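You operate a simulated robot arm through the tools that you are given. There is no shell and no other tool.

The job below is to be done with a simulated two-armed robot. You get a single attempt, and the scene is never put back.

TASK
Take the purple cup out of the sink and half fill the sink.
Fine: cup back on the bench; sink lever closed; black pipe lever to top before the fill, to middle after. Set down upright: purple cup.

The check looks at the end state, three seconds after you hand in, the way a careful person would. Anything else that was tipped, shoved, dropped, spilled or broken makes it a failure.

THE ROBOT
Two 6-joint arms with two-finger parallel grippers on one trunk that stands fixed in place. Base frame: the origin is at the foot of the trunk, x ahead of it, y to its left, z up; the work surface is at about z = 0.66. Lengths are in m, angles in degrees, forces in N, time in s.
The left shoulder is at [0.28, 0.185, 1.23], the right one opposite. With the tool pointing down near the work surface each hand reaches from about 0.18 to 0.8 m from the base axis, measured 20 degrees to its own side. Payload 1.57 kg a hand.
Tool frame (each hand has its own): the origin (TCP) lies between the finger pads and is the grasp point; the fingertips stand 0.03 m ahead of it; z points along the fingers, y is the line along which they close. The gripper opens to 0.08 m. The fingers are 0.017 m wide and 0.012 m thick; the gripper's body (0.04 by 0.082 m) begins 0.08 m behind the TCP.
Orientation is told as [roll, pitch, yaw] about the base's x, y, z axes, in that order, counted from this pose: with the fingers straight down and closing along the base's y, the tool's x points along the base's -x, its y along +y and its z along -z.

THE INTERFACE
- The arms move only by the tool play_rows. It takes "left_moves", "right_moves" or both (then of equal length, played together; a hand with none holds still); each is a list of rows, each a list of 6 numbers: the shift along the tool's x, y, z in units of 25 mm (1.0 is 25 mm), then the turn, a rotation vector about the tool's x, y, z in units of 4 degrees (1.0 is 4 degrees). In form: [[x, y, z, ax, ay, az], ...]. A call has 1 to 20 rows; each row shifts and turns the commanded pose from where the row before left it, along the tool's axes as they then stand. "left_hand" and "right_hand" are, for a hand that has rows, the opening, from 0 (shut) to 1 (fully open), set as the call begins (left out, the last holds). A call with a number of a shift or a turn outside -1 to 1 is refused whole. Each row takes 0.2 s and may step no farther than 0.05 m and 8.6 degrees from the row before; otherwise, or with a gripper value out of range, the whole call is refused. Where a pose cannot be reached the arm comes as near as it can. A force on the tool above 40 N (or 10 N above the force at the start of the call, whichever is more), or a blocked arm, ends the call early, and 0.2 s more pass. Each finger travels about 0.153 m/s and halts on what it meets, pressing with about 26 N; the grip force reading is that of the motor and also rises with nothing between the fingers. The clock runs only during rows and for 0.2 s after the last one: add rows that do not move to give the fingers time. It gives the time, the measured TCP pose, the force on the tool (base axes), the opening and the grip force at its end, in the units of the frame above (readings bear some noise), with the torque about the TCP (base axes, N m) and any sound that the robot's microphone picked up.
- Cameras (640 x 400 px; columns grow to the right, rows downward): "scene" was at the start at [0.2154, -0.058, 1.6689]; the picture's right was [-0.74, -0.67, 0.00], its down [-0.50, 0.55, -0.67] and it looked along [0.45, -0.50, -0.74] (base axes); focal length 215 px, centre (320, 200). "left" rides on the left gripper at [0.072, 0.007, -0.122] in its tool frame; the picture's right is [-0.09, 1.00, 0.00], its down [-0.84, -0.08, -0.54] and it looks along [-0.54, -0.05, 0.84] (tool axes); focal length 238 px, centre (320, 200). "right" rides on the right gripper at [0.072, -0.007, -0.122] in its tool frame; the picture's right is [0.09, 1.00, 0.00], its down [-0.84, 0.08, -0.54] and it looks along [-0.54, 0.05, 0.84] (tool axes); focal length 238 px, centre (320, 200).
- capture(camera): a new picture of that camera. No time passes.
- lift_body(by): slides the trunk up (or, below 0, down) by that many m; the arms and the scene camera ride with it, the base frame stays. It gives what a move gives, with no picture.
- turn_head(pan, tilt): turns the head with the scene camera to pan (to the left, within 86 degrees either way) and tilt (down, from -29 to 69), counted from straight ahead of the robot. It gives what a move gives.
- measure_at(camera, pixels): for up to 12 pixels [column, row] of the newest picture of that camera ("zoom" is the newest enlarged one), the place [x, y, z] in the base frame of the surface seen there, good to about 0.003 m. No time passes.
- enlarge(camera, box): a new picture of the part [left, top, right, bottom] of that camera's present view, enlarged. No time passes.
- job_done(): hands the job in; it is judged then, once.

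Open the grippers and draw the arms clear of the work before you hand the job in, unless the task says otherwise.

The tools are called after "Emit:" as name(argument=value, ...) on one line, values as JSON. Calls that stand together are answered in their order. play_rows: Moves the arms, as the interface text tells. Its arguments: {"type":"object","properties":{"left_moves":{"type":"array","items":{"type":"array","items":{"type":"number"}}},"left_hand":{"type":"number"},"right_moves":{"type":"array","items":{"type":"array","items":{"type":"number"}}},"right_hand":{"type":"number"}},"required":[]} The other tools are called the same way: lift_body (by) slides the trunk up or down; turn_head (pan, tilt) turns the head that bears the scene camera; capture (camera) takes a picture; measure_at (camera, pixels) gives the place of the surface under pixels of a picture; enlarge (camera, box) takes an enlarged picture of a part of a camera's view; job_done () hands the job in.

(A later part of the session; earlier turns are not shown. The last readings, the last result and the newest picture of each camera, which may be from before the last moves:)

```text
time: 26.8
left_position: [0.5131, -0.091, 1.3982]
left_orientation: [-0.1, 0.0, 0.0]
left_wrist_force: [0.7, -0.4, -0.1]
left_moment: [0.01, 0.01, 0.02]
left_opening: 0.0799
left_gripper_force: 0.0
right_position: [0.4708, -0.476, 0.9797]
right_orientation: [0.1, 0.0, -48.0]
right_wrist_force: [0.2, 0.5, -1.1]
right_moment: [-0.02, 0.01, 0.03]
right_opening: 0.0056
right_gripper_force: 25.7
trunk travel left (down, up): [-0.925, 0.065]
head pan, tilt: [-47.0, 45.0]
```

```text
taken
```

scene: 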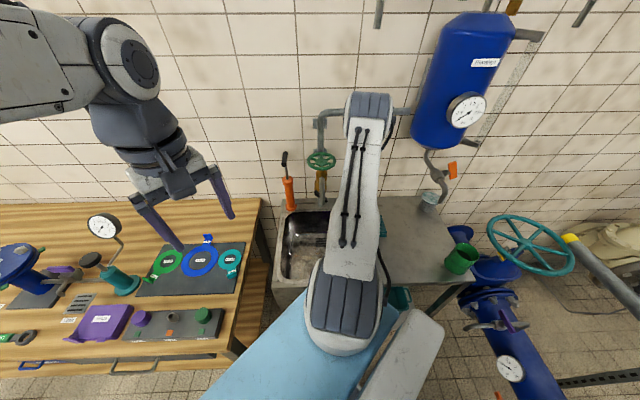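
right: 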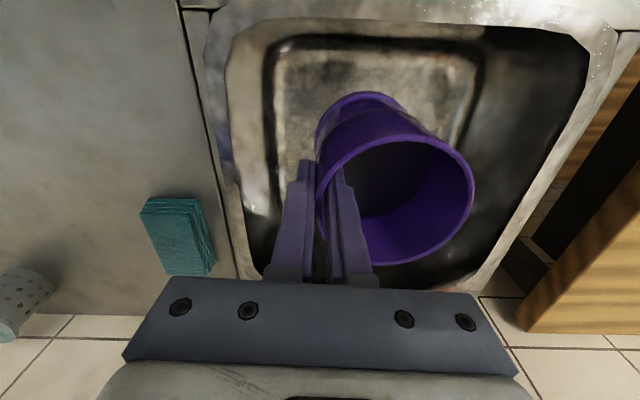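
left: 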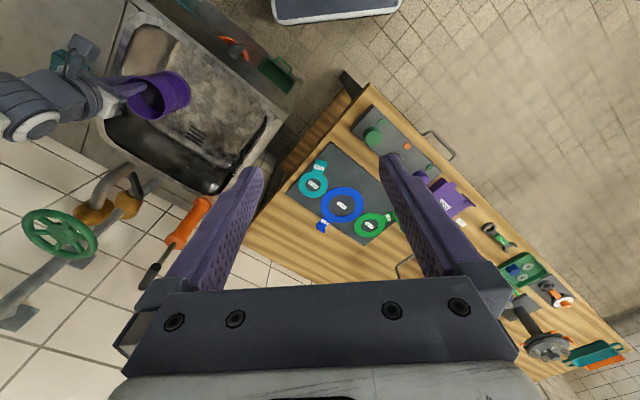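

The cup hangs upright, its bottom at about z=0.89, above the rim. I'll carry it right to the free bench spot at S≈−0.21, F≈0.68 (between the teal cloth and green cup).

Emit:
play_rows(right_moves=[[-0.037, -0.5, -0.2, 0, 0, 0], [-0.037, -0.94, 0, 0, 0, 0], [-0.037, -0.94, 0, 0, 0, 0], [-0.037, -0.94, 0, 0, 0, 0], [-0.037, -0.94, 0, 0, 0, 0], [-0.037, -0.94, 0, 0, 0, 0], [-0.037, -0.94, 0, 0, 0, 0], [-0.037, -0.94, 0, 0, 0, 0], [-0.037, -0.94, 0, 0, 0, 0], [-0.037, -0.94, 0, 0, 0, 0], [-0.037, -0.94, 0, 0, 0, 0], [-0.037, -0.94, 0, 0, 0, 0], [-0.037, -0.4, 0, 0, 0, 0]])

Emit:
capture(camera="right")

Emit:
capture(camera="scene")

```text
time: 29.6
left_position: [0.5131, -0.0914, 1.3985]
left_orientation: [-0.1, 0.1, 0.0]
left_wrist_force: [0.0, 0.1, -1.4]
left_moment: [0.0, -0.03, 0.0]
left_opening: 0.0801
left_gripper_force: 0.0
right_position: [0.2714, -0.6733, 0.9842]
right_orientation: [0.1, 0.0, -48.0]
right_wrist_force: [-0.1, 0.4, -0.8]
right_moment: [-0.01, 0.02, 0.02]
right_opening: 0.0057
right_gripper_force: 25.7
trunk travel left (down, up): [-0.925, 0.065]
head pan, tilt: [-47.0, 45.0]
```

```text
taken
```

right: 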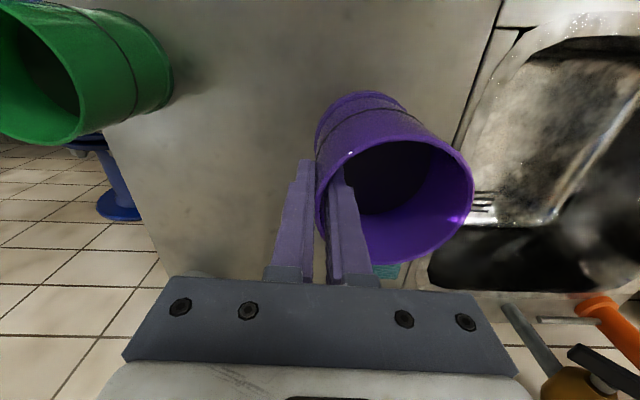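

```text
taken
```

scene: 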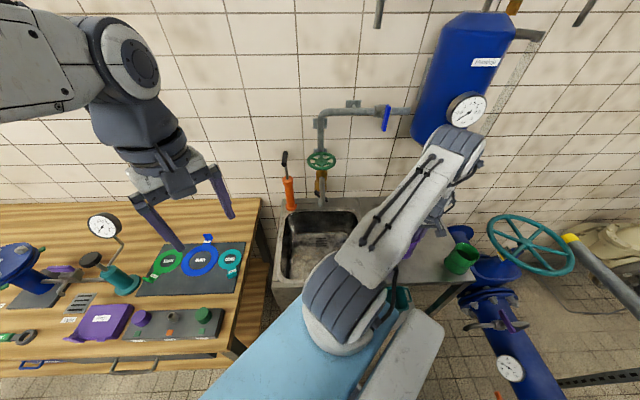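

Cup is over the bench at S≈−0.21 with the teal cloth and green cup clear. I'll lower 0.05 m, leaving a few millimetres.

Emit:
play_rows(right_moves=[[0, 0, 0.5, 0, 0, 0], [0, 0, 0.5, 0, 0, 0], [0, 0, 0.5, 0, 0, 0], [0, 0, 0.4, 0, 0, 0], [0, 0, 0.2, 0, 0, 0]])

Emit:
capture(camera="left")

Emit:
enlarge(camera="scene", box=[370, 200, 490, 300])

```text
time: 30.8
left_position: [0.5118, -0.092, 1.3981]
left_orientation: [0.0, 0.0, 0.1]
left_wrist_force: [0.4, 0.2, -0.4]
left_moment: [0.02, 0.0, 0.02]
left_opening: 0.0802
left_gripper_force: 0.1
right_position: [0.2719, -0.6736, 0.9314]
right_orientation: [0.1, 0.0, -48.0]
right_wrist_force: [-0.2, -0.3, -0.3]
right_moment: [-0.06, 0.01, -0.01]
right_opening: 0.0058
right_gripper_force: 25.3
trunk travel left (down, up): [-0.925, 0.065]
head pan, tilt: [-47.0, 45.0]
```

```text
taken
```

left: 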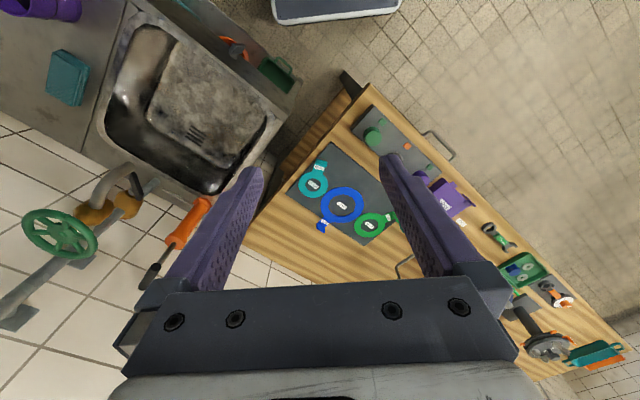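

```text
4.00 times, centred on (430, 250) of scene
```

zoom: 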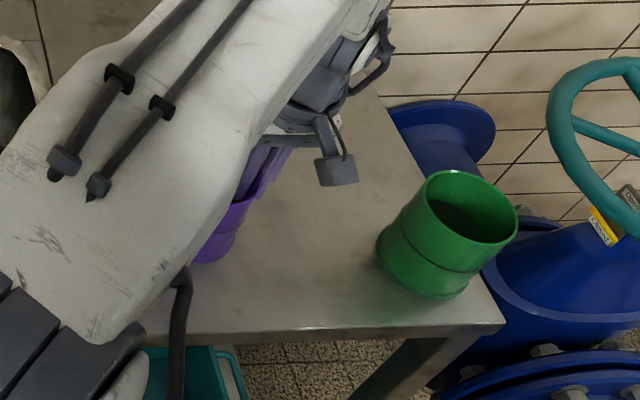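

No contact yet at TCP z=0.931. I'll go down in ~1.2 mm steps for 5 mm and watch the force.

Emit:
play_rows(right_moves=[[0, 0, 0.05, 0, 0, 0], [0, 0, 0.05, 0, 0, 0], [0, 0, 0.05, 0, 0, 0]])

```text
time: 31.6
left_position: [0.5119, -0.0907, 1.3972]
left_orientation: [0.0, 0.0, 0.1]
left_wrist_force: [0.3, 0.4, 0.0]
left_moment: [0.03, 0.0, -0.02]
left_opening: 0.0797
left_gripper_force: 0.2
right_position: [0.2705, -0.6717, 0.9282]
right_orientation: [0.0, 0.1, -48.1]
right_wrist_force: [1.0, -0.2, 1.9]
right_moment: [0.04, -0.05, 0.02]
right_opening: 0.006
right_gripper_force: 26.0
trunk travel left (down, up): [-0.925, 0.065]
head pan, tilt: [-47.0, 45.0]
```

Force z reads 1.9 N, maybe first contact. I'll go another 1.25 mm.

Emit:
play_rows(right_moves=[[0, 0, 0.05, 0, 0, 0]])

```text
time: 32.0
left_position: [0.5119, -0.0905, 1.3986]
left_orientation: [0.1, 0.0, 0.0]
left_wrist_force: [-1.1, -0.1, -0.7]
left_moment: [0.0, 0.0, 0.0]
left_opening: 0.0799
left_gripper_force: 0.2
right_position: [0.2705, -0.6729, 0.929]
right_orientation: [0.0, 0.0, -48.0]
right_wrist_force: [-1.5, 3.9, 13.1]
right_moment: [0.44, -0.14, 0.02]
right_opening: 0.0057
right_gripper_force: 26.1
trunk travel left (down, up): [-0.925, 0.065]
head pan, tilt: [-47.0, 45.0]
```

Contact at 13 N: the cup stands on the bench. I'll open the gripper to about 0.03 m and then rise straight up.

Emit:
play_rows(right_moves=[[0, 0, -0.04, 0, 0, 0], [0, 0, 0, 0, 0, 0], [0, 0, 0, 0, 0, 0]], right_hand=0.4)

Emit:
capture(camera="right")

```text
time: 32.8
left_position: [0.5112, -0.0925, 1.3991]
left_orientation: [0.0, 0.0, 0.0]
left_wrist_force: [-0.4, 0.1, 0.8]
left_moment: [0.0, 0.0, 0.0]
left_opening: 0.0798
left_gripper_force: 0.0
right_position: [0.2703, -0.6737, 0.9275]
right_orientation: [-0.1, 0.0, -48.0]
right_wrist_force: [0.2, 0.1, -0.6]
right_moment: [-0.03, 0.02, -0.02]
right_opening: 0.0321
right_gripper_force: 0.1
trunk travel left (down, up): [-0.925, 0.065]
head pan, tilt: [-47.0, 45.0]
```

```text
taken
```

right: 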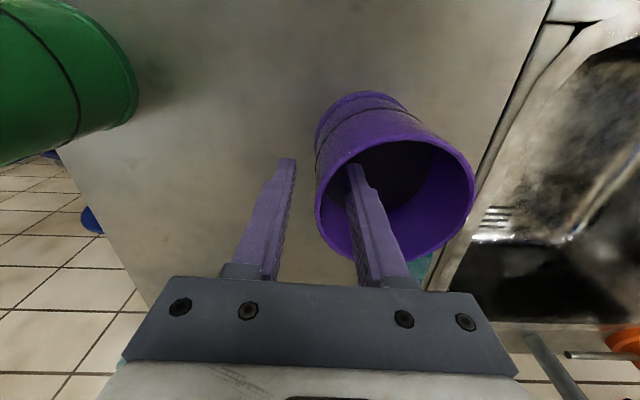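

The fingers are clear of both sides of the wall. I'll rise straight up 0.15 m.

Emit:
play_rows(right_moves=[[0, 0, -0.4, 0, 0, 0], [0, 0, -0.8, 0, 0, 0], [0, 0, -0.8, 0, 0, 0], [0, 0, -0.8, 0, 0, 0], [0, 0, -0.8, 0, 0, 0], [0, 0, -0.8, 0, 0, 0], [0, 0, -0.8, 0, 0, 0], [0, 0, -0.8, 0, 0, 0]])

Emit:
capture(camera="right")

Emit:
capture(camera="scene")

Emit:
enlarge(camera="left", box=[160, 0, 320, 100])

```text
time: 34.6
left_position: [0.5137, -0.0909, 1.399]
left_orientation: [0.1, 0.0, 0.0]
left_wrist_force: [0.2, -0.3, 0.0]
left_moment: [-0.02, 0.01, 0.0]
left_opening: 0.08
left_gripper_force: 0.1
right_position: [0.2705, -0.6737, 1.078]
right_orientation: [0.0, 0.0, -48.0]
right_wrist_force: [0.0, -0.5, 0.5]
right_moment: [-0.01, -0.03, 0.0]
right_opening: 0.0321
right_gripper_force: 0.0
trunk travel left (down, up): [-0.925, 0.065]
head pan, tilt: [-47.0, 45.0]
```

```text
taken
```

right: 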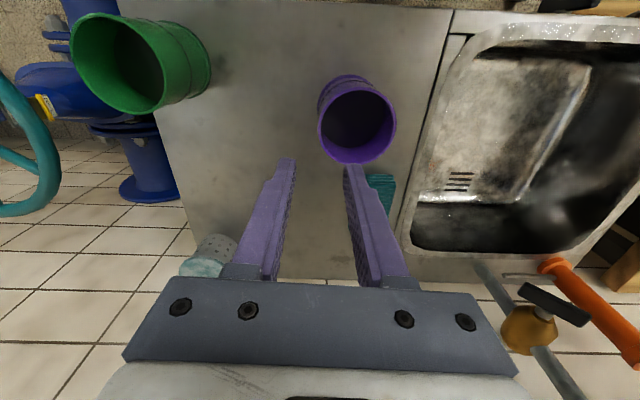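

```text
taken
```

scene: 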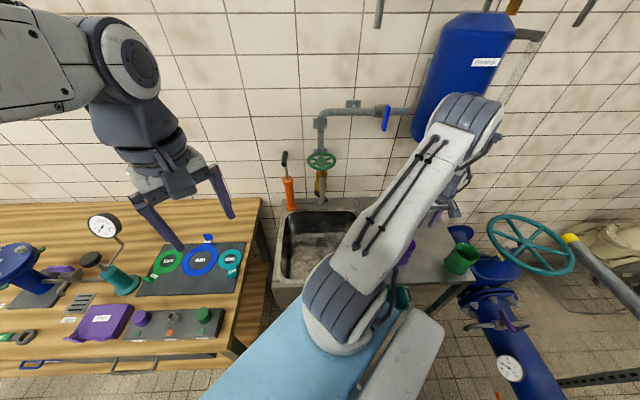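

```text
4.00 times, centred on (240, 50) of left
```

zoom: 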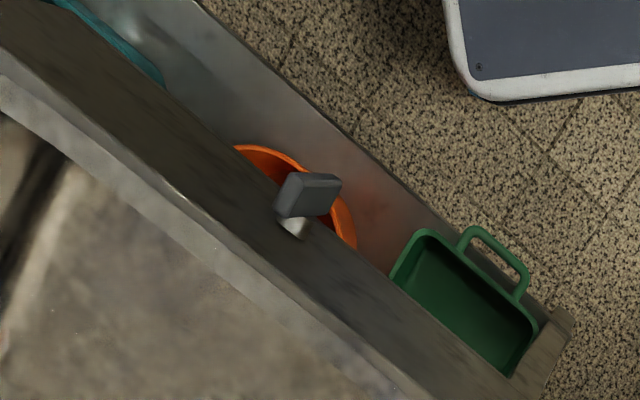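

The purple cup stands upright on the bench. The grey drain lever on the sink's front apron is at left pixels ~[240,48], with an orange bucket under it; I'll measure its surface points for its orientation.

Emit:
measure_at(camera="zoom", pixels=[[285, 205], [335, 180], [310, 190], [325, 210], [295, 225], [290, 180], [250, 150], [340, 240], [200, 130], [430, 340], [460, 300], [300, 230]])

Emit:
enlarge(camera="right", box=[440, 0, 640, 130])

```text
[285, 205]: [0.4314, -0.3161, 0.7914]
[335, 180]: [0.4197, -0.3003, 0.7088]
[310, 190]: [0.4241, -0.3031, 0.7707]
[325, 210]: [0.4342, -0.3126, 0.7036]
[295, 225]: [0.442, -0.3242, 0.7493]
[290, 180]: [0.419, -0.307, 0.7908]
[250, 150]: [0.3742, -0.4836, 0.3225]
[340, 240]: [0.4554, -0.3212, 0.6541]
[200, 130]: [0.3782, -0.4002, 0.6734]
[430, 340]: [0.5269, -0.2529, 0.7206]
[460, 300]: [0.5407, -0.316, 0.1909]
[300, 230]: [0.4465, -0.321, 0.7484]
```

```text
3.08 times, centred on (540, 65) of right
```

zoom: 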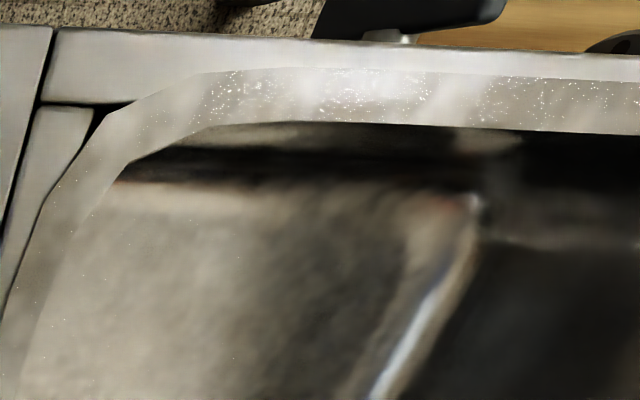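

The lever points measure z 0.70–0.79 at nearly one (x,y), so the drain lever stands vertical with its shaft at z≈0.749. To see the drain itself, I check what is in front of the sink (light-blue and white parts in the scene picture).

Emit:
measure_at(camera="scene", pixels=[[280, 330], [300, 300], [230, 390], [400, 350], [430, 330], [400, 390], [340, 310], [400, 298], [300, 370], [250, 340]])

Emit:
turn_head(pan=-20, tilt=65)

Emit:
capture(camera="scene")

```text
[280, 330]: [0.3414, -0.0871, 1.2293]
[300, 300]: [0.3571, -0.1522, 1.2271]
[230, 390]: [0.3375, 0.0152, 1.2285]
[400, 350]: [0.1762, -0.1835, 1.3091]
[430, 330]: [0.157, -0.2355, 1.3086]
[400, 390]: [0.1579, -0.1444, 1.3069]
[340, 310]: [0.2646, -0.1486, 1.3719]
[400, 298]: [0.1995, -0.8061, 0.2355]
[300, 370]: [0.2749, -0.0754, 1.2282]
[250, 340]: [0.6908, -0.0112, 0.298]
```

```text
time: 35.5
left_position: [0.5128, -0.0932, 1.3977]
left_orientation: [0.0, 0.0, -0.1]
left_wrist_force: [-1.0, 0.5, -0.3]
left_moment: [-0.02, -0.04, 0.04]
left_opening: 0.0801
left_gripper_force: 0.1
right_position: [0.2701, -0.6735, 1.0783]
right_orientation: [0.0, 0.0, -48.0]
right_wrist_force: [-0.4, 0.8, -0.2]
right_moment: [-0.01, -0.01, 0.02]
right_opening: 0.0322
right_gripper_force: 0.0
trunk travel left (down, up): [-0.925, 0.065]
head pan, tilt: [-20.0, 65.0]
```

```text
taken
```

scene: 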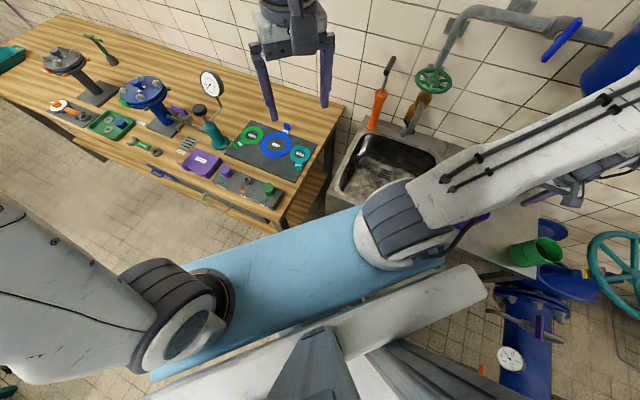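

I'll check the wooden bench's nearest edge and free space before lowering the left hand in front of the sink for a frontal look at the drain lever.

Emit:
measure_at(camera="scene", pixels=[[285, 218], [340, 110], [320, 180], [200, 190], [270, 205], [335, 200], [395, 178]])

Emit:
enlarge(camera="scene", box=[320, 60, 480, 240])

```text
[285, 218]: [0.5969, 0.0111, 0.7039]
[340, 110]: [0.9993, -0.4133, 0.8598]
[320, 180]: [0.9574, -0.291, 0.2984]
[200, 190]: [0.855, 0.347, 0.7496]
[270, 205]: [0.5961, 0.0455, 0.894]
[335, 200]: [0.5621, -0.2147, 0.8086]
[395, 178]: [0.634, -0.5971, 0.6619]
```

```text
2.22 times, centred on (400, 150) of scene
```

zoom: 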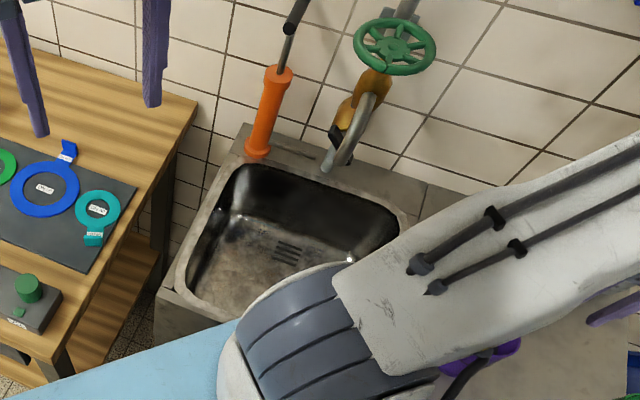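

The left hand at (0.513,−0.091) has clear space between the wooden bench corner (0.60,0.01) and sink corner (0.58,−0.20). I'll lower it straight down 0.4 m.

Emit:
play_rows(left_moves=[[0.1, 0, 1, 0, 0, 0], [0.1, 0, 1, 0, 0, 0], [0.1, 0, 1, 0, 0, 0], [0.1, 0, 1, 0, 0, 0], [0.1, 0, 1, 0, 0, 0], [0.1, 0, 1, 0, 0, 0], [0.1, 0, 1, 0, 0, 0], [0.1, 0, 1, 0, 0, 0], [0.1, 0, 1, 0, 0, 0], [0.1, 0, 1, 0, 0, 0], [0, 0, 1, 0, 0, 0], [0, 0, 1, 0, 0, 0], [0, 0, 1, 0, 0, 0], [0, 0, 1, 0, 0, 0], [0, 0, 1, 0, 0, 0], [0, 0, 1, 0, 0, 0]])

Emit:
capture(camera="left")

Emit:
capture(camera="scene")

```text
time: 38.9
left_position: [0.4867, -0.0916, 1.0001]
left_orientation: [-0.1, 0.0, -0.1]
left_wrist_force: [-0.2, -0.2, 0.1]
left_moment: [-0.02, 0.01, -0.02]
left_opening: 0.08
left_gripper_force: 0.3
right_position: [0.2699, -0.6732, 1.0797]
right_orientation: [-0.1, 0.1, -48.0]
right_wrist_force: [0.2, 0.1, 0.1]
right_moment: [0.01, -0.02, 0.02]
right_opening: 0.0321
right_gripper_force: 0.0
trunk travel left (down, up): [-0.925, 0.065]
head pan, tilt: [-20.0, 65.0]
```

```text
taken
```

left: 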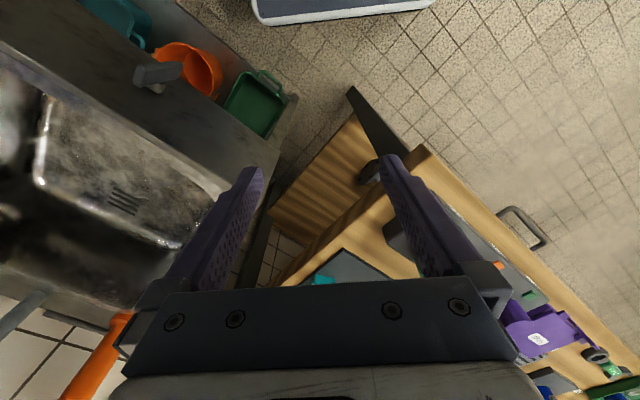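

```text
taken
```

scene: 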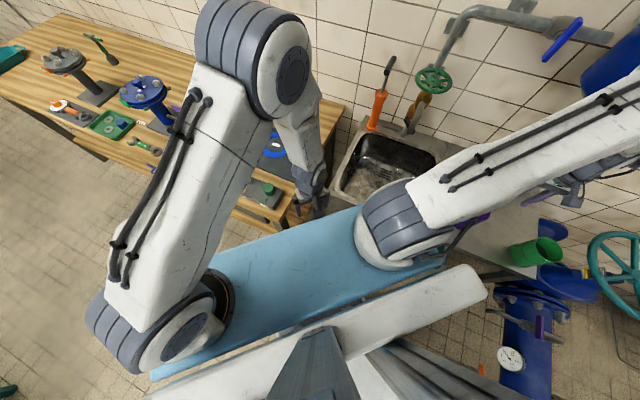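

I'll yaw the left hand about −72° so its camera faces the sink front.

Emit:
play_rows(left_moves=[[0, 0, 0, 0, 0, 1], [0, 0, 0, 0, 0, 1], [0, 0, 0, 0, 0, 1], [0, 0, 0, 0, 0, 1], [0, 0, 0, 0, 0, 1], [0, 0, 0, 0, 0, 1], [0, 0, 0, 0, 0, 1], [0, 0, 0, 0, 0, 1], [0, 0, 0, 0, 0, 1], [0, 0, 0, 0, 0, 1], [0, 0, 0, 0, 0, 1], [0, 0, 0, 0, 0, 1], [0, 0, 0, 0, 0, 1], [0, 0, 0, 0, 0, 1], [0, 0, 0, 0, 0, 1], [0, 0, 0, 0, 0, 1], [0, 0, 0, 0, 0, 1], [0, 0, 0, 0, 0, 1]])

Emit:
capture(camera="left")

```text
time: 42.7
left_position: [0.4873, -0.0916, 0.9978]
left_orientation: [-0.1, 0.0, -72.1]
left_wrist_force: [0.8, -0.1, 0.1]
left_moment: [0.01, 0.01, 0.03]
left_opening: 0.08
left_gripper_force: 0.1
right_position: [0.2699, -0.6732, 1.0793]
right_orientation: [0.1, -0.1, -48.0]
right_wrist_force: [0.3, 0.3, -0.7]
right_moment: [-0.01, -0.03, 0.0]
right_opening: 0.0321
right_gripper_force: 0.0
trunk travel left (down, up): [-0.925, 0.065]
head pan, tilt: [-20.0, 65.0]
```

```text
taken
```

left: 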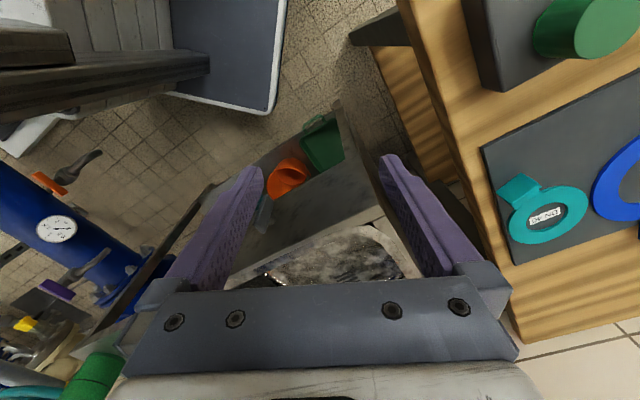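

The camera now faces the sink front from above; the lever hides behind the left finger. I'll move the left hand right/down and then tilt up.

Emit:
play_rows(left_moves=[[0.1, -0.4, 0.9, 0, 0, 0], [0.1, -0.4, 0.9, 0, 0, 0], [0.1, -0.4, 0.9, 0, 0, 0], [0.1, -0.4, 0.9, 0, 0, 0], [0.1, -0.4, 0.9, 0, 0, 0], [0.1, -0.4, 0.9, 0, 0, 0], [0, 0, 0, 0, -1, 0], [0, 0, 0, 0, -1, 0], [0, 0, 0, 0, -1, 0], [0, 0, 0, 0, -1, 0], [0, 0, 0, 0, -1, 0], [0, 0, 0, 0, -1, 0], [0, 0, 0, 0, -1, 0]])

Emit:
capture(camera="left")

Emit:
capture(camera="scene")

```text
time: 45.5
left_position: [0.4272, -0.0959, 0.863]
left_orientation: [0.0, -28.1, -71.9]
left_wrist_force: [-0.4, 0.2, 0.1]
left_moment: [-0.01, -0.01, -0.02]
left_opening: 0.0803
left_gripper_force: 0.0
right_position: [0.2691, -0.6731, 1.079]
right_orientation: [0.0, 0.0, -48.1]
right_wrist_force: [0.1, 1.2, 0.4]
right_moment: [-0.02, -0.01, 0.02]
right_opening: 0.0322
right_gripper_force: 0.0
trunk travel left (down, up): [-0.925, 0.065]
head pan, tilt: [-20.0, 65.0]
```

```text
taken
```

left: 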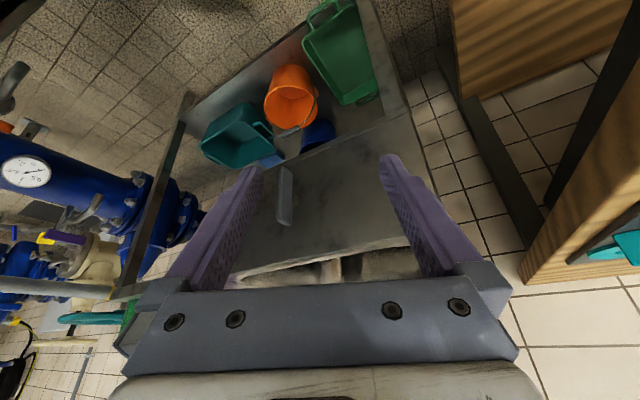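

```text
taken
```

scene: 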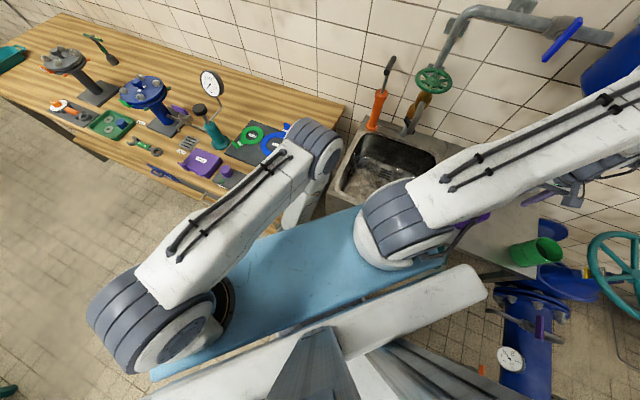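

The grey lever is at [287,195], vertical; I'll enlarge it and then lower the hand further to see under the sink.

Emit:
enlarge(camera="left", box=[230, 80, 390, 260])

Emit:
play_rows(left_moves=[[0.5, -0.5, 0.7, 0, 0, 0], [0.5, -0.5, 0.7, 0, 0, 0], [0.5, -0.5, 0.7, 0, 0, 0], [0.5, -0.5, 0.7, 0, 0, 0], [0, 0, 0, 0, -1, 0], [0, 0, 0, 0, -1, 0], [0, 0, 0, 0, -1, 0], [0, 0, 0, 0, -1, 0]])

Emit:
capture(camera="left")

```text
2.22 times, centred on (310, 170) of left
```

zoom: 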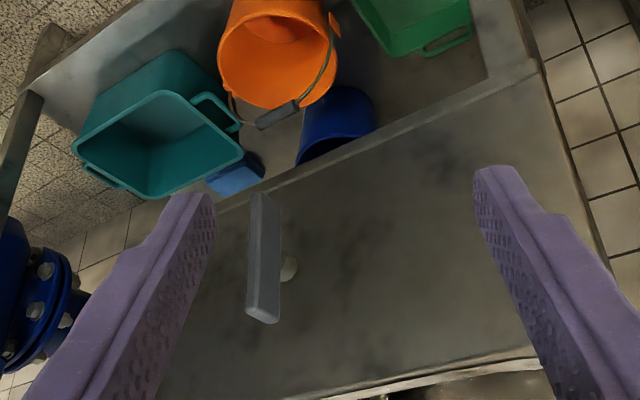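

```text
time: 46.9
left_position: [0.4289, -0.1694, 0.8328]
left_orientation: [0.1, -42.4, -67.6]
left_wrist_force: [-0.6, 1.0, -0.1]
left_moment: [0.0, -0.02, -0.03]
left_opening: 0.0799
left_gripper_force: 0.1
right_position: [0.2698, -0.674, 1.0806]
right_orientation: [0.0, 0.0, -48.0]
right_wrist_force: [0.1, 0.4, 0.6]
right_moment: [-0.01, 0.0, 0.04]
right_opening: 0.032
right_gripper_force: 0.0
trunk travel left (down, up): [-0.925, 0.065]
head pan, tilt: [-20.0, 65.0]
stopped in row 6 (left hand): the arm was blocked; the commanded pose is now the measured one
```

```text
taken
```

left: 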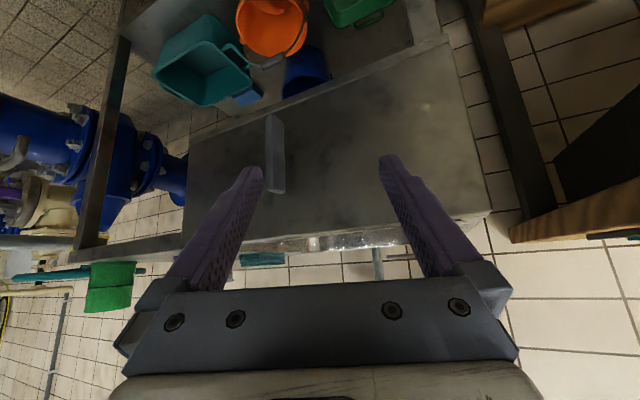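

The arm was blocked (likely self-contact), but I saw that the lever is vertical on the apron. I'll check the scene view, then back the left hand off by reversing.

Emit:
capture(camera="scene")

Emit:
enlarge(camera="left", box=[180, 0, 440, 200])

```text
taken
```

scene: 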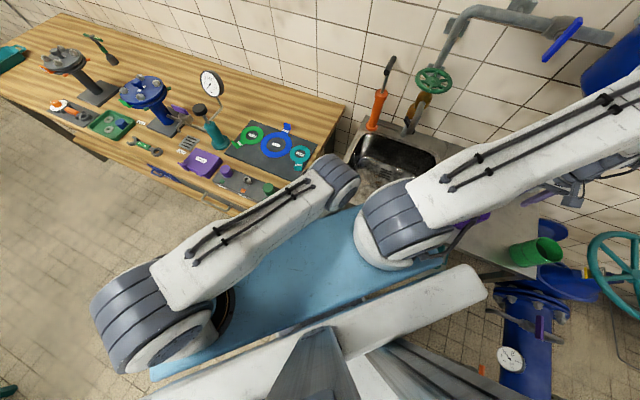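

```text
2.00 times, centred on (310, 100) of left
```

zoom: 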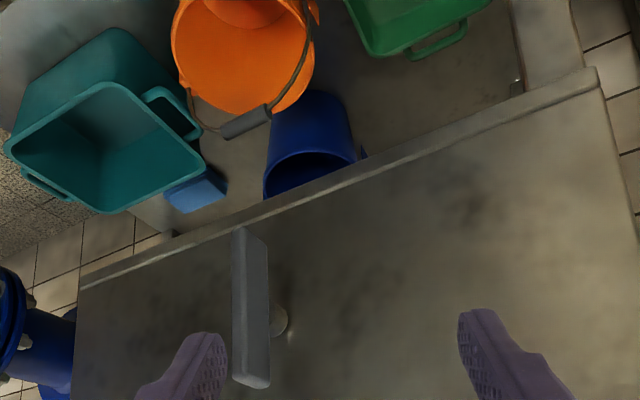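

The left elbow touched the right shoulder. I'll reverse: move the left hand back left and up, away from the right arm.

Emit:
play_rows(left_moves=[[-0.3, 0.6, -0.5, 0, 0, 0], [-0.4, 0.6, -0.6, 0, 0, 0], [-0.4, 0.6, -0.6, 0, 0, 0], [-0.4, 0.6, -0.6, 0, 0, 0], [-0.4, 0.6, -0.6, 0, 0, 0], [-0.4, 0.6, -0.6, 0, 0, 0], [-0.4, 0.6, -0.6, 0, 0, 0], [-0.4, 0.6, -0.6, 0, 0, 0]])

Emit:
capture(camera="scene")

Emit:
capture(camera="left")

```text
time: 48.7
left_position: [0.5306, -0.1013, 0.972]
left_orientation: [0.1, -42.3, -67.5]
left_wrist_force: [-0.5, 0.5, -0.5]
left_moment: [-0.01, -0.02, 0.01]
left_opening: 0.08
left_gripper_force: 0.0
right_position: [0.2702, -0.6724, 1.0791]
right_orientation: [0.1, 0.0, -48.0]
right_wrist_force: [0.2, -0.3, -0.4]
right_moment: [0.0, 0.01, -0.02]
right_opening: 0.0319
right_gripper_force: 0.0
trunk travel left (down, up): [-0.925, 0.065]
head pan, tilt: [-20.0, 65.0]
```

```text
taken
```

scene: 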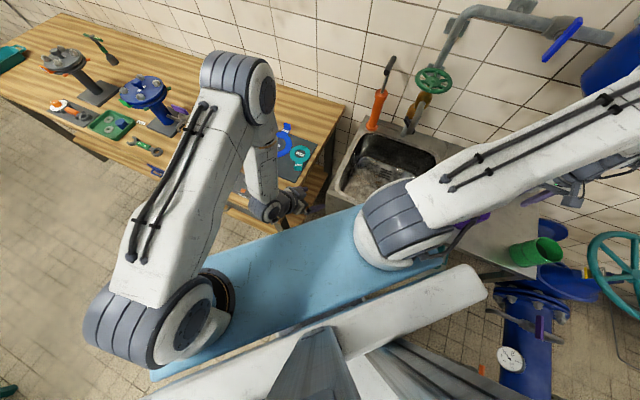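

```text
taken
```

left: 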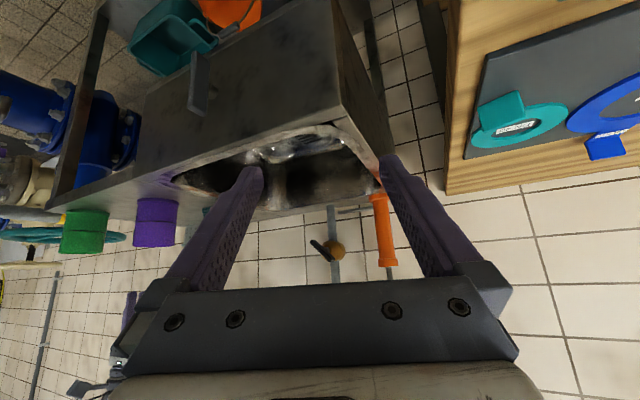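

Good view: drain lever at [200,80], black lever at [320,248]. Before touching the drain lever I'll look at the drain slots in the sink floor for a baseline.

Emit:
enlarge(camera="right", box=[420, 140, 520, 220])

Emit:
enlarge(camera="left", box=[120, 20, 260, 140])

Emit:
enlarge(camera="left", box=[280, 190, 420, 290])

```text
5.00 times, centred on (470, 180) of right
```

zoom: 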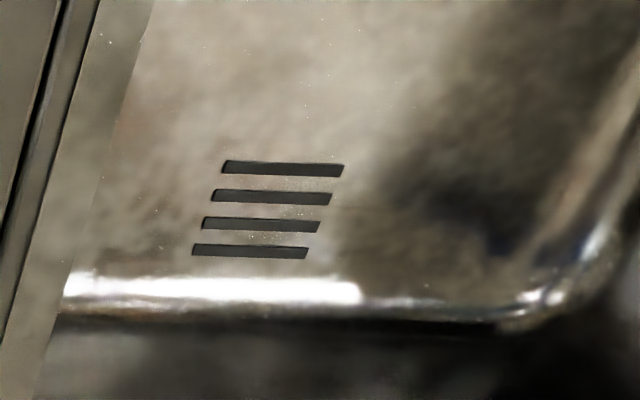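

```text
3.33 times, centred on (190, 80) of left
```

zoom: 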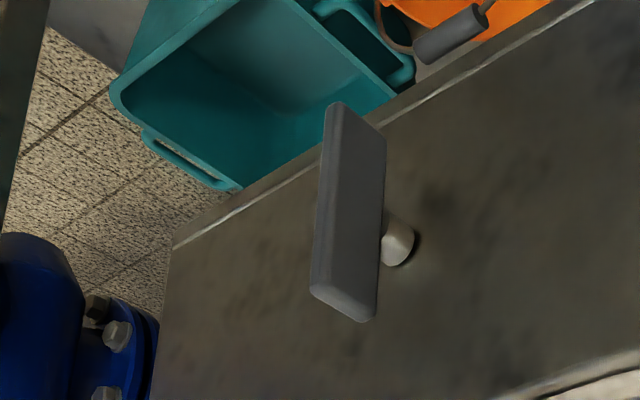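

```text
4.00 times, centred on (350, 240) of left
```

zoom: 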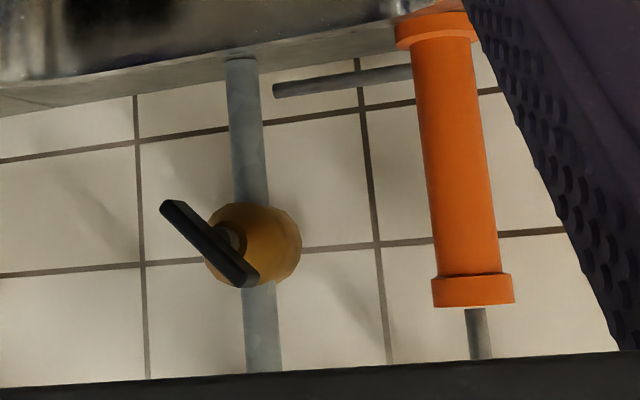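

I'll shift the left hand 0.075 m left for clearance while the right hand travels with closed fingers over the sink towards the front of the drain lever.

Emit:
play_rows(left_moves=[[0, 1, 0, 0, 0, 0], [0, 1, 0, 0, 0, 0], [0, 1, 0, 0, 0, 0], [0, 0, 0, 0, 0, 0], [0, 0, 0, 0, 0, 0], [0, 0, 0, 0, 0, 0], [0, 0, 0, 0, 0, 0], [0, 0, 0, 0, 0, 0], [0, 0, 0, 0, 0, 0], [0, 0, 0, 0, 0, 0]], right_moves=[[0.32, 0.996, 0.4, 0, 0, 0], [0.32, 0.996, 0.5, 0, 0, 0], [0.32, 0.996, 0.5, 0, 0, 0], [0.32, 0.996, 0.5, 0, 0, 0], [0.32, 0.996, 0.5, 0, 0, 0], [0.32, 0.996, 0.5, 0, 0, 0], [0.32, 0.996, 0.5, 0, 0, 0], [0.32, 0.996, 0.5, 0, 0, 0], [0.32, 0.996, 0.5, 0, 0, 0], [0.32, 0.996, 0.5, 0, 0, 0]], right_hand=0)

Emit:
capture(camera="left")

Emit:
capture(camera="right")

```text
time: 50.9
left_position: [0.6008, -0.0727, 0.9704]
left_orientation: [0.2, -42.3, -67.5]
left_wrist_force: [-0.1, 0.6, -0.1]
left_moment: [0.01, 0.0, -0.05]
left_opening: 0.0797
left_gripper_force: 0.1
right_position: [0.4018, -0.4454, 0.9567]
right_orientation: [0.1, 0.0, -48.0]
right_wrist_force: [0.3, 0.6, 0.0]
right_moment: [0.03, 0.0, -0.04]
right_opening: 0.0
right_gripper_force: 21.0
trunk travel left (down, up): [-0.925, 0.065]
head pan, tilt: [-20.0, 65.0]
```

```text
taken
```

left: 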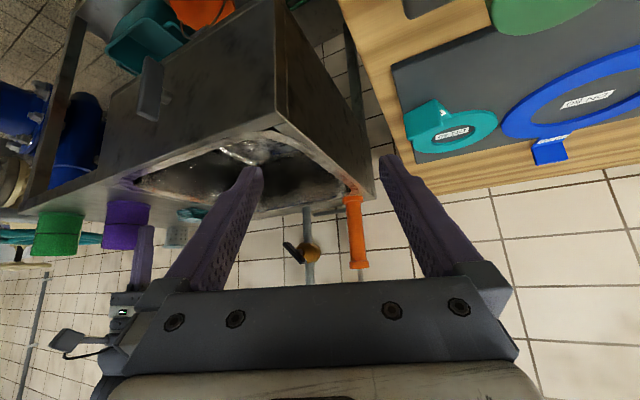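

```text
taken
```

right: 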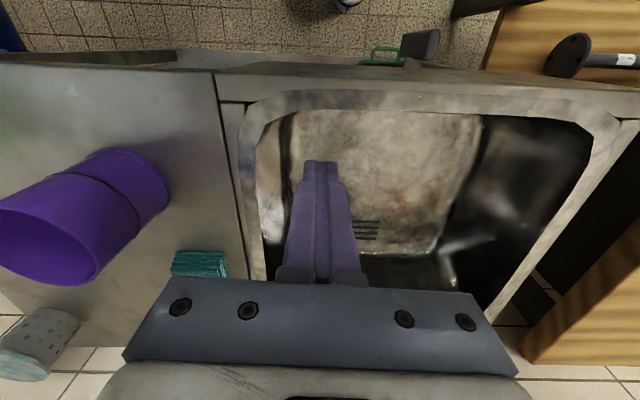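

The drain lever is at [420,45] of the right picture. I'll move the closed right fingers to the left of the lever in front of the apron (F≈0.512, S≈0.148), still above.

Emit:
play_rows(right_moves=[[0.58, 0.98, 0.4, 0, 0, 0], [0.58, 0.98, 0.4, 0, 0, 0], [0.58, 0.98, 0.4, 0, 0, 0], [0.58, 0.98, 0.4, 0, 0, 0], [0.58, 0.98, 0.4, 0, 0, 0], [0.58, 0.98, 0.4, 0, 0, 0]])

Emit:
capture(camera="left")

Emit:
capture(camera="right")

```text
time: 52.3
left_position: [0.5996, -0.0735, 0.9695]
left_orientation: [0.1, -42.4, -67.5]
left_wrist_force: [-0.1, 0.3, 0.2]
left_moment: [-0.03, 0.0, -0.02]
left_opening: 0.0801
left_gripper_force: 0.0
right_position: [0.4544, -0.2839, 0.8943]
right_orientation: [0.0, 0.0, -48.3]
right_wrist_force: [-0.4, 0.0, 0.5]
right_moment: [-0.01, 0.02, 0.01]
right_opening: 0.0
right_gripper_force: 21.6
trunk travel left (down, up): [-0.925, 0.065]
head pan, tilt: [-20.0, 65.0]
```

```text
taken
```

left: 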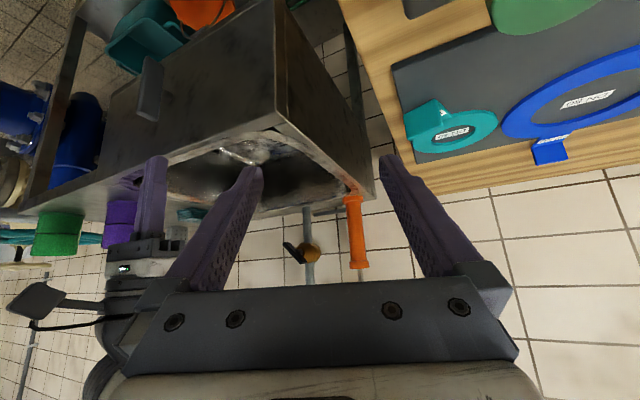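

```text
taken
```

right: 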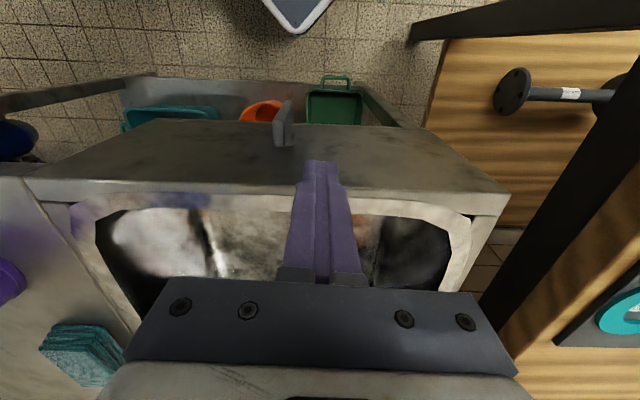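

The poker is at F≈0.515, S≈0.148; the lever appears at [283,125] to its right side (lower S). I'll measure it precisely from here.

Emit:
enlarge(camera="right", box=[240, 80, 360, 200])

Emit:
measure_at(camera="right", pixels=[[279, 118], [277, 140], [288, 140], [288, 110], [283, 100], [291, 128], [310, 140], [340, 140], [318, 163], [260, 150], [330, 185]])

```text
3.33 times, centred on (300, 140) of right
```

zoom: 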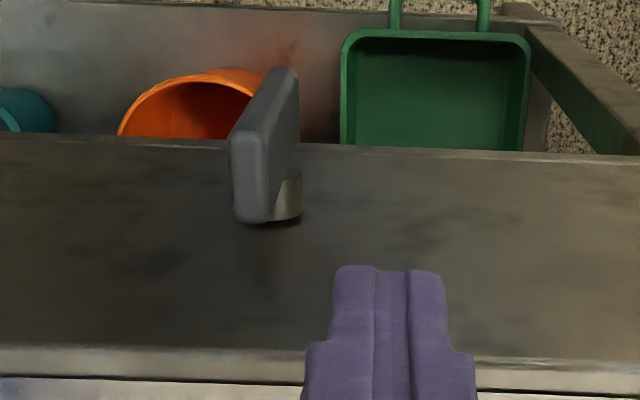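

```text
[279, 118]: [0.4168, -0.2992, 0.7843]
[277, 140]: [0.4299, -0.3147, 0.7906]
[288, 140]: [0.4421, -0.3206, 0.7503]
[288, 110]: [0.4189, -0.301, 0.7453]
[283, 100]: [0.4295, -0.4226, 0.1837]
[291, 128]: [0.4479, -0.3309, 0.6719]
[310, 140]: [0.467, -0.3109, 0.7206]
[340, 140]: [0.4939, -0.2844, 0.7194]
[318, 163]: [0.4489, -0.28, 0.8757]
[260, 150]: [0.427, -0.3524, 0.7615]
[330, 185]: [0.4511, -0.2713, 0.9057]
```

Bar faces measured: S≈0.103–0.115, F≈0.501–0.523, top z≈0.79, apron at F≈0.542. I'll descend beside it to tip z≈0.77.

Emit:
play_rows(right_moves=[[0.1, 0, 0.94, 0, 0, 0], [0, 0, 0.94, 0, 0, 0], [0, 0, 0.94, 0, 0, 0], [0, 0, 0.94, 0, 0, 0]])

Emit:
capture(camera="right")

Emit:
capture(camera="left")

```text
time: 53.3
left_position: [0.6016, -0.0734, 0.9708]
left_orientation: [0.2, -42.4, -67.5]
left_wrist_force: [0.5, 0.3, -1.1]
left_moment: [0.01, 0.01, -0.01]
left_opening: 0.0803
left_gripper_force: 0.0
right_position: [0.4524, -0.2813, 0.8009]
right_orientation: [0.0, 0.0, -48.0]
right_wrist_force: [0.3, 0.2, 0.2]
right_moment: [0.02, 0.0, 0.0]
right_opening: 0.0
right_gripper_force: 21.5
trunk travel left (down, up): [-0.925, 0.065]
head pan, tilt: [-20.0, 65.0]
```

```text
taken
```

right: 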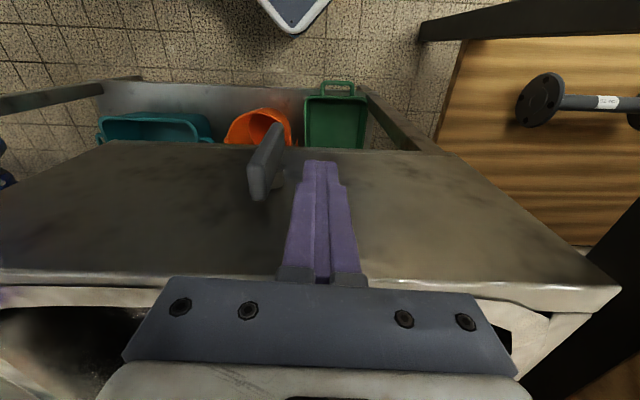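

```text
taken
```

left: 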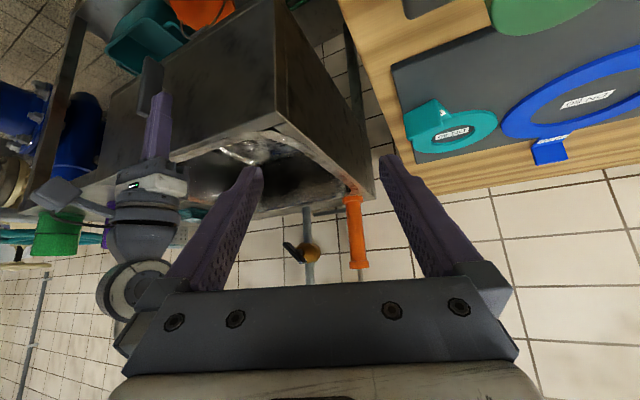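

In position beside the lever. I'll push gently to the right (−y) with small steps and watch the force to see whether the lever turns that way.

Emit:
play_rows(right_moves=[[0, -0.4, 0, 0, 0, 0], [0, -0.3, 0, 0, 0, 0], [0, -0.15, 0, 0, 0, 0], [0, -0.15, 0, 0, 0, 0]])

Emit:
capture(camera="right")

```text
time: 54.3
left_position: [0.6017, -0.0729, 0.9699]
left_orientation: [0.1, -42.5, -67.4]
left_wrist_force: [1.0, -0.3, 0.0]
left_moment: [-0.04, 0.05, 0.0]
left_opening: 0.0802
left_gripper_force: 0.0
right_position: [0.4321, -0.2993, 0.8031]
right_orientation: [0.1, 0.0, -47.9]
right_wrist_force: [3.0, 2.5, 4.6]
right_moment: [0.02, -0.08, -0.01]
right_opening: 0.0
right_gripper_force: 21.2
trunk travel left (down, up): [-0.925, 0.065]
head pan, tilt: [-20.0, 65.0]
```

```text
taken
```

right: 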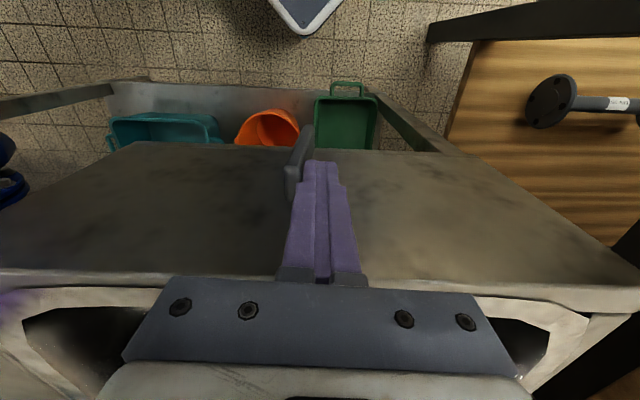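

Contact force is about 4–5 N and the finger moved ~6 mm past first contact, so the lever seems to give. I'll continue a further 8 mm.

Emit:
play_rows(right_moves=[[0, -0.16, -0.08, 0, 0, 0], [0, -0.16, -0.08, 0, 0, 0]])

Emit:
enlarge(camera="right", box=[240, 100, 380, 200])

```text
time: 54.9
left_position: [0.6003, -0.073, 0.9702]
left_orientation: [0.2, -42.4, -67.5]
left_wrist_force: [0.2, -0.7, -0.3]
left_moment: [0.0, -0.05, 0.03]
left_opening: 0.0799
left_gripper_force: 0.0
right_position: [0.4247, -0.3037, 0.8056]
right_orientation: [0.0, 0.0, -48.0]
right_wrist_force: [1.1, 0.9, -0.9]
right_moment: [0.09, -0.1, 0.01]
right_opening: 0.0002
right_gripper_force: 21.6
trunk travel left (down, up): [-0.925, 0.065]
head pan, tilt: [-20.0, 65.0]
```

```text
4.00 times, centred on (310, 150) of right
```

zoom: 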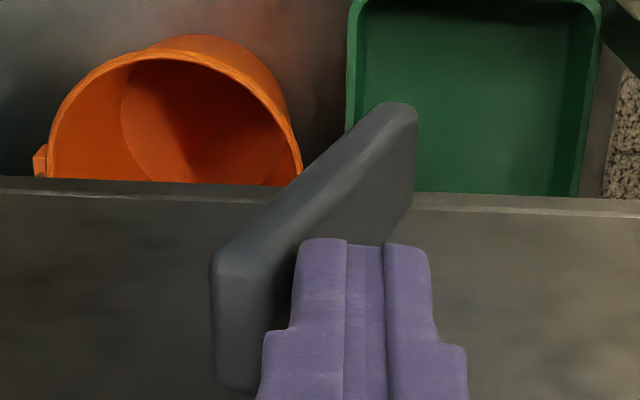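

The lever is turning (its top goes right, ~30° so far) at low force. I'll continue along the arc.

Emit:
play_rows(right_moves=[[0, -0.2, 0.05, 0, 0, 0], [0, -0.2, 0.08, 0, 0, 0], [0, -0.2, 0.1, 0, 0, 0], [0, -0.15, 0.15, 0, 0, 0]])

Emit:
enlarge(camera="right", box=[220, 90, 400, 210])

```text
time: 55.9
left_position: [0.6005, -0.0743, 0.9702]
left_orientation: [0.0, -42.4, -67.4]
left_wrist_force: [-0.4, -0.3, 0.5]
left_moment: [0.01, 0.01, -0.01]
left_opening: 0.08
left_gripper_force: 0.0
right_position: [0.413, -0.3167, 0.7963]
right_orientation: [0.0, 0.1, -48.0]
right_wrist_force: [-0.4, -0.2, 5.3]
right_moment: [-0.1, 0.0, 0.01]
right_opening: 0.0
right_gripper_force: 21.3
trunk travel left (down, up): [-0.925, 0.065]
head pan, tilt: [-20.0, 65.0]
```

```text
3.33 times, centred on (310, 150) of right
```

zoom: 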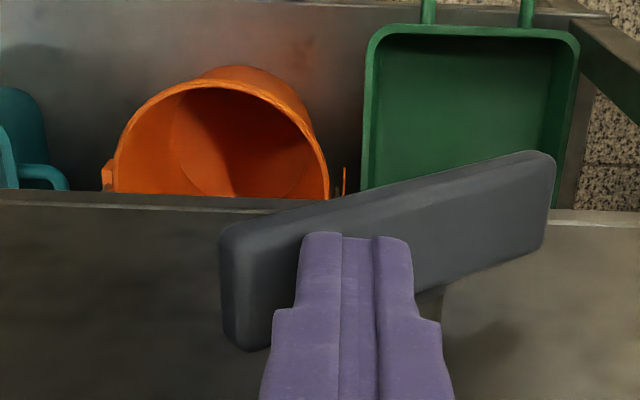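

It's about 65–70° turned. I'll press down along the arc to finish to horizontal, watching the force.

Emit:
play_rows(right_moves=[[0, -0.12, 0.12, 0, 0, 0], [0, -0.1, 0.14, 0, 0, 0], [0, -0.1, 0.14, 0, 0, 0]])

Emit:
enlarge(camera="right", box=[220, 90, 400, 210])

```text
time: 56.7
left_position: [0.6021, -0.0727, 0.9716]
left_orientation: [0.1, -42.4, -67.5]
left_wrist_force: [0.7, -0.3, -0.6]
left_moment: [-0.02, -0.01, 0.01]
left_opening: 0.0801
left_gripper_force: 0.1
right_position: [0.4071, -0.3229, 0.7871]
right_orientation: [0.0, -0.1, -48.1]
right_wrist_force: [1.9, -1.1, 3.2]
right_moment: [-0.08, -0.06, 0.05]
right_opening: 0.0
right_gripper_force: 21.3
trunk travel left (down, up): [-0.925, 0.065]
head pan, tilt: [-20.0, 65.0]
```

```text
3.33 times, centred on (310, 150) of right
```

zoom: 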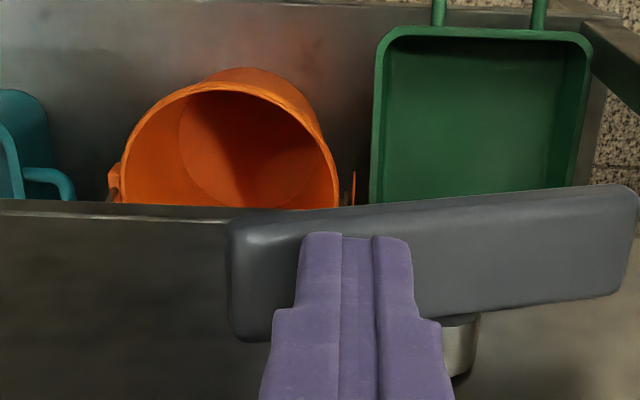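

Nearly horizontal (~83°). I'll press down in ~1.2 mm steps until a stop is felt.

Emit:
play_rows(right_moves=[[0, 0, 0.06, 0, 0, 0], [0, 0, 0.06, 0, 0, 0], [0, 0, 0.05, 0, 0, 0]])

Emit:
enlarge(camera="right", box=[220, 90, 400, 210])

```text
time: 57.5
left_position: [0.6, -0.0726, 0.9707]
left_orientation: [0.1, -42.4, -67.5]
left_wrist_force: [-0.9, -0.1, 0.0]
left_moment: [0.0, -0.01, 0.0]
left_opening: 0.0801
left_gripper_force: 0.1
right_position: [0.4058, -0.3223, 0.7823]
right_orientation: [0.0, 0.0, -48.0]
right_wrist_force: [-0.2, -3.0, 5.4]
right_moment: [-0.14, -0.01, 0.01]
right_opening: 0.0
right_gripper_force: 21.5
trunk travel left (down, up): [-0.925, 0.065]
head pan, tilt: [-20.0, 65.0]
```

```text
3.33 times, centred on (310, 150) of right
```

zoom: 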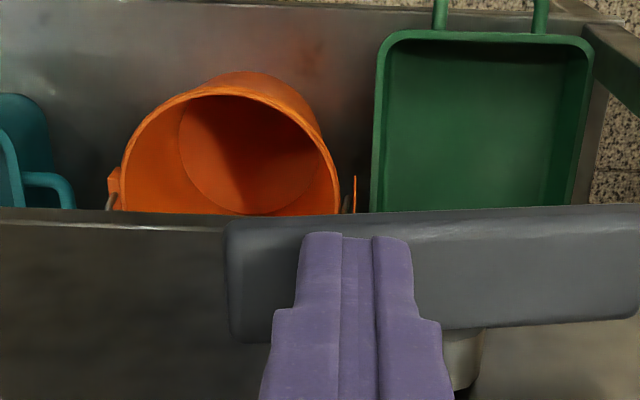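

The bar looks about horizontal. I'll raise the hand off it and measure both ends.

Emit:
play_rows(right_moves=[[0, 0, -0.4, 0, 0, 0], [0, 0, -0.8, 0, 0, 0], [0, 0, -0.8, 0, 0, 0], [0, 0, -0.8, 0, 0, 0]])

Emit:
capture(camera="right")

Emit:
enlarge(camera="right", box=[240, 60, 400, 180])

```text
time: 58.5
left_position: [0.6011, -0.0726, 0.971]
left_orientation: [0.1, -42.4, -67.4]
left_wrist_force: [-0.3, 0.2, 0.3]
left_moment: [-0.05, 0.01, 0.0]
left_opening: 0.08
left_gripper_force: 0.1
right_position: [0.4065, -0.3217, 0.854]
right_orientation: [0.1, 0.0, -47.9]
right_wrist_force: [0.6, 0.2, -1.1]
right_moment: [0.02, 0.02, 0.0]
right_opening: 0.0
right_gripper_force: 21.5
trunk travel left (down, up): [-0.925, 0.065]
head pan, tilt: [-20.0, 65.0]
```

```text
taken
```

right: 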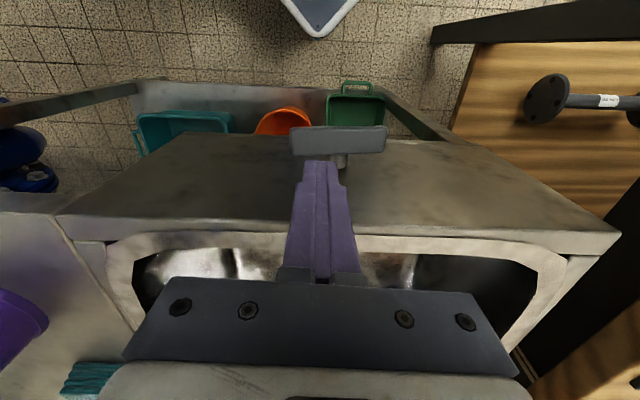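

```text
3.33 times, centred on (320, 120) of right
```

zoom: 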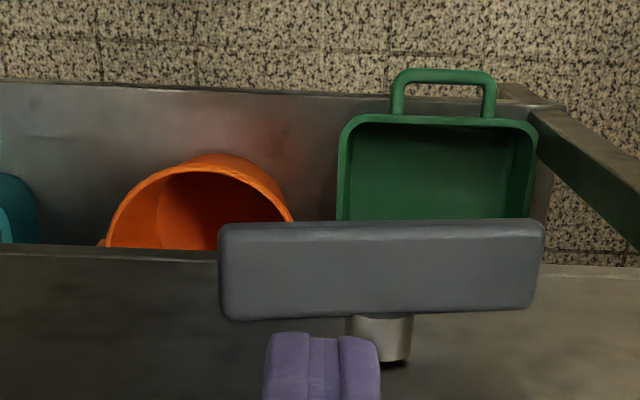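

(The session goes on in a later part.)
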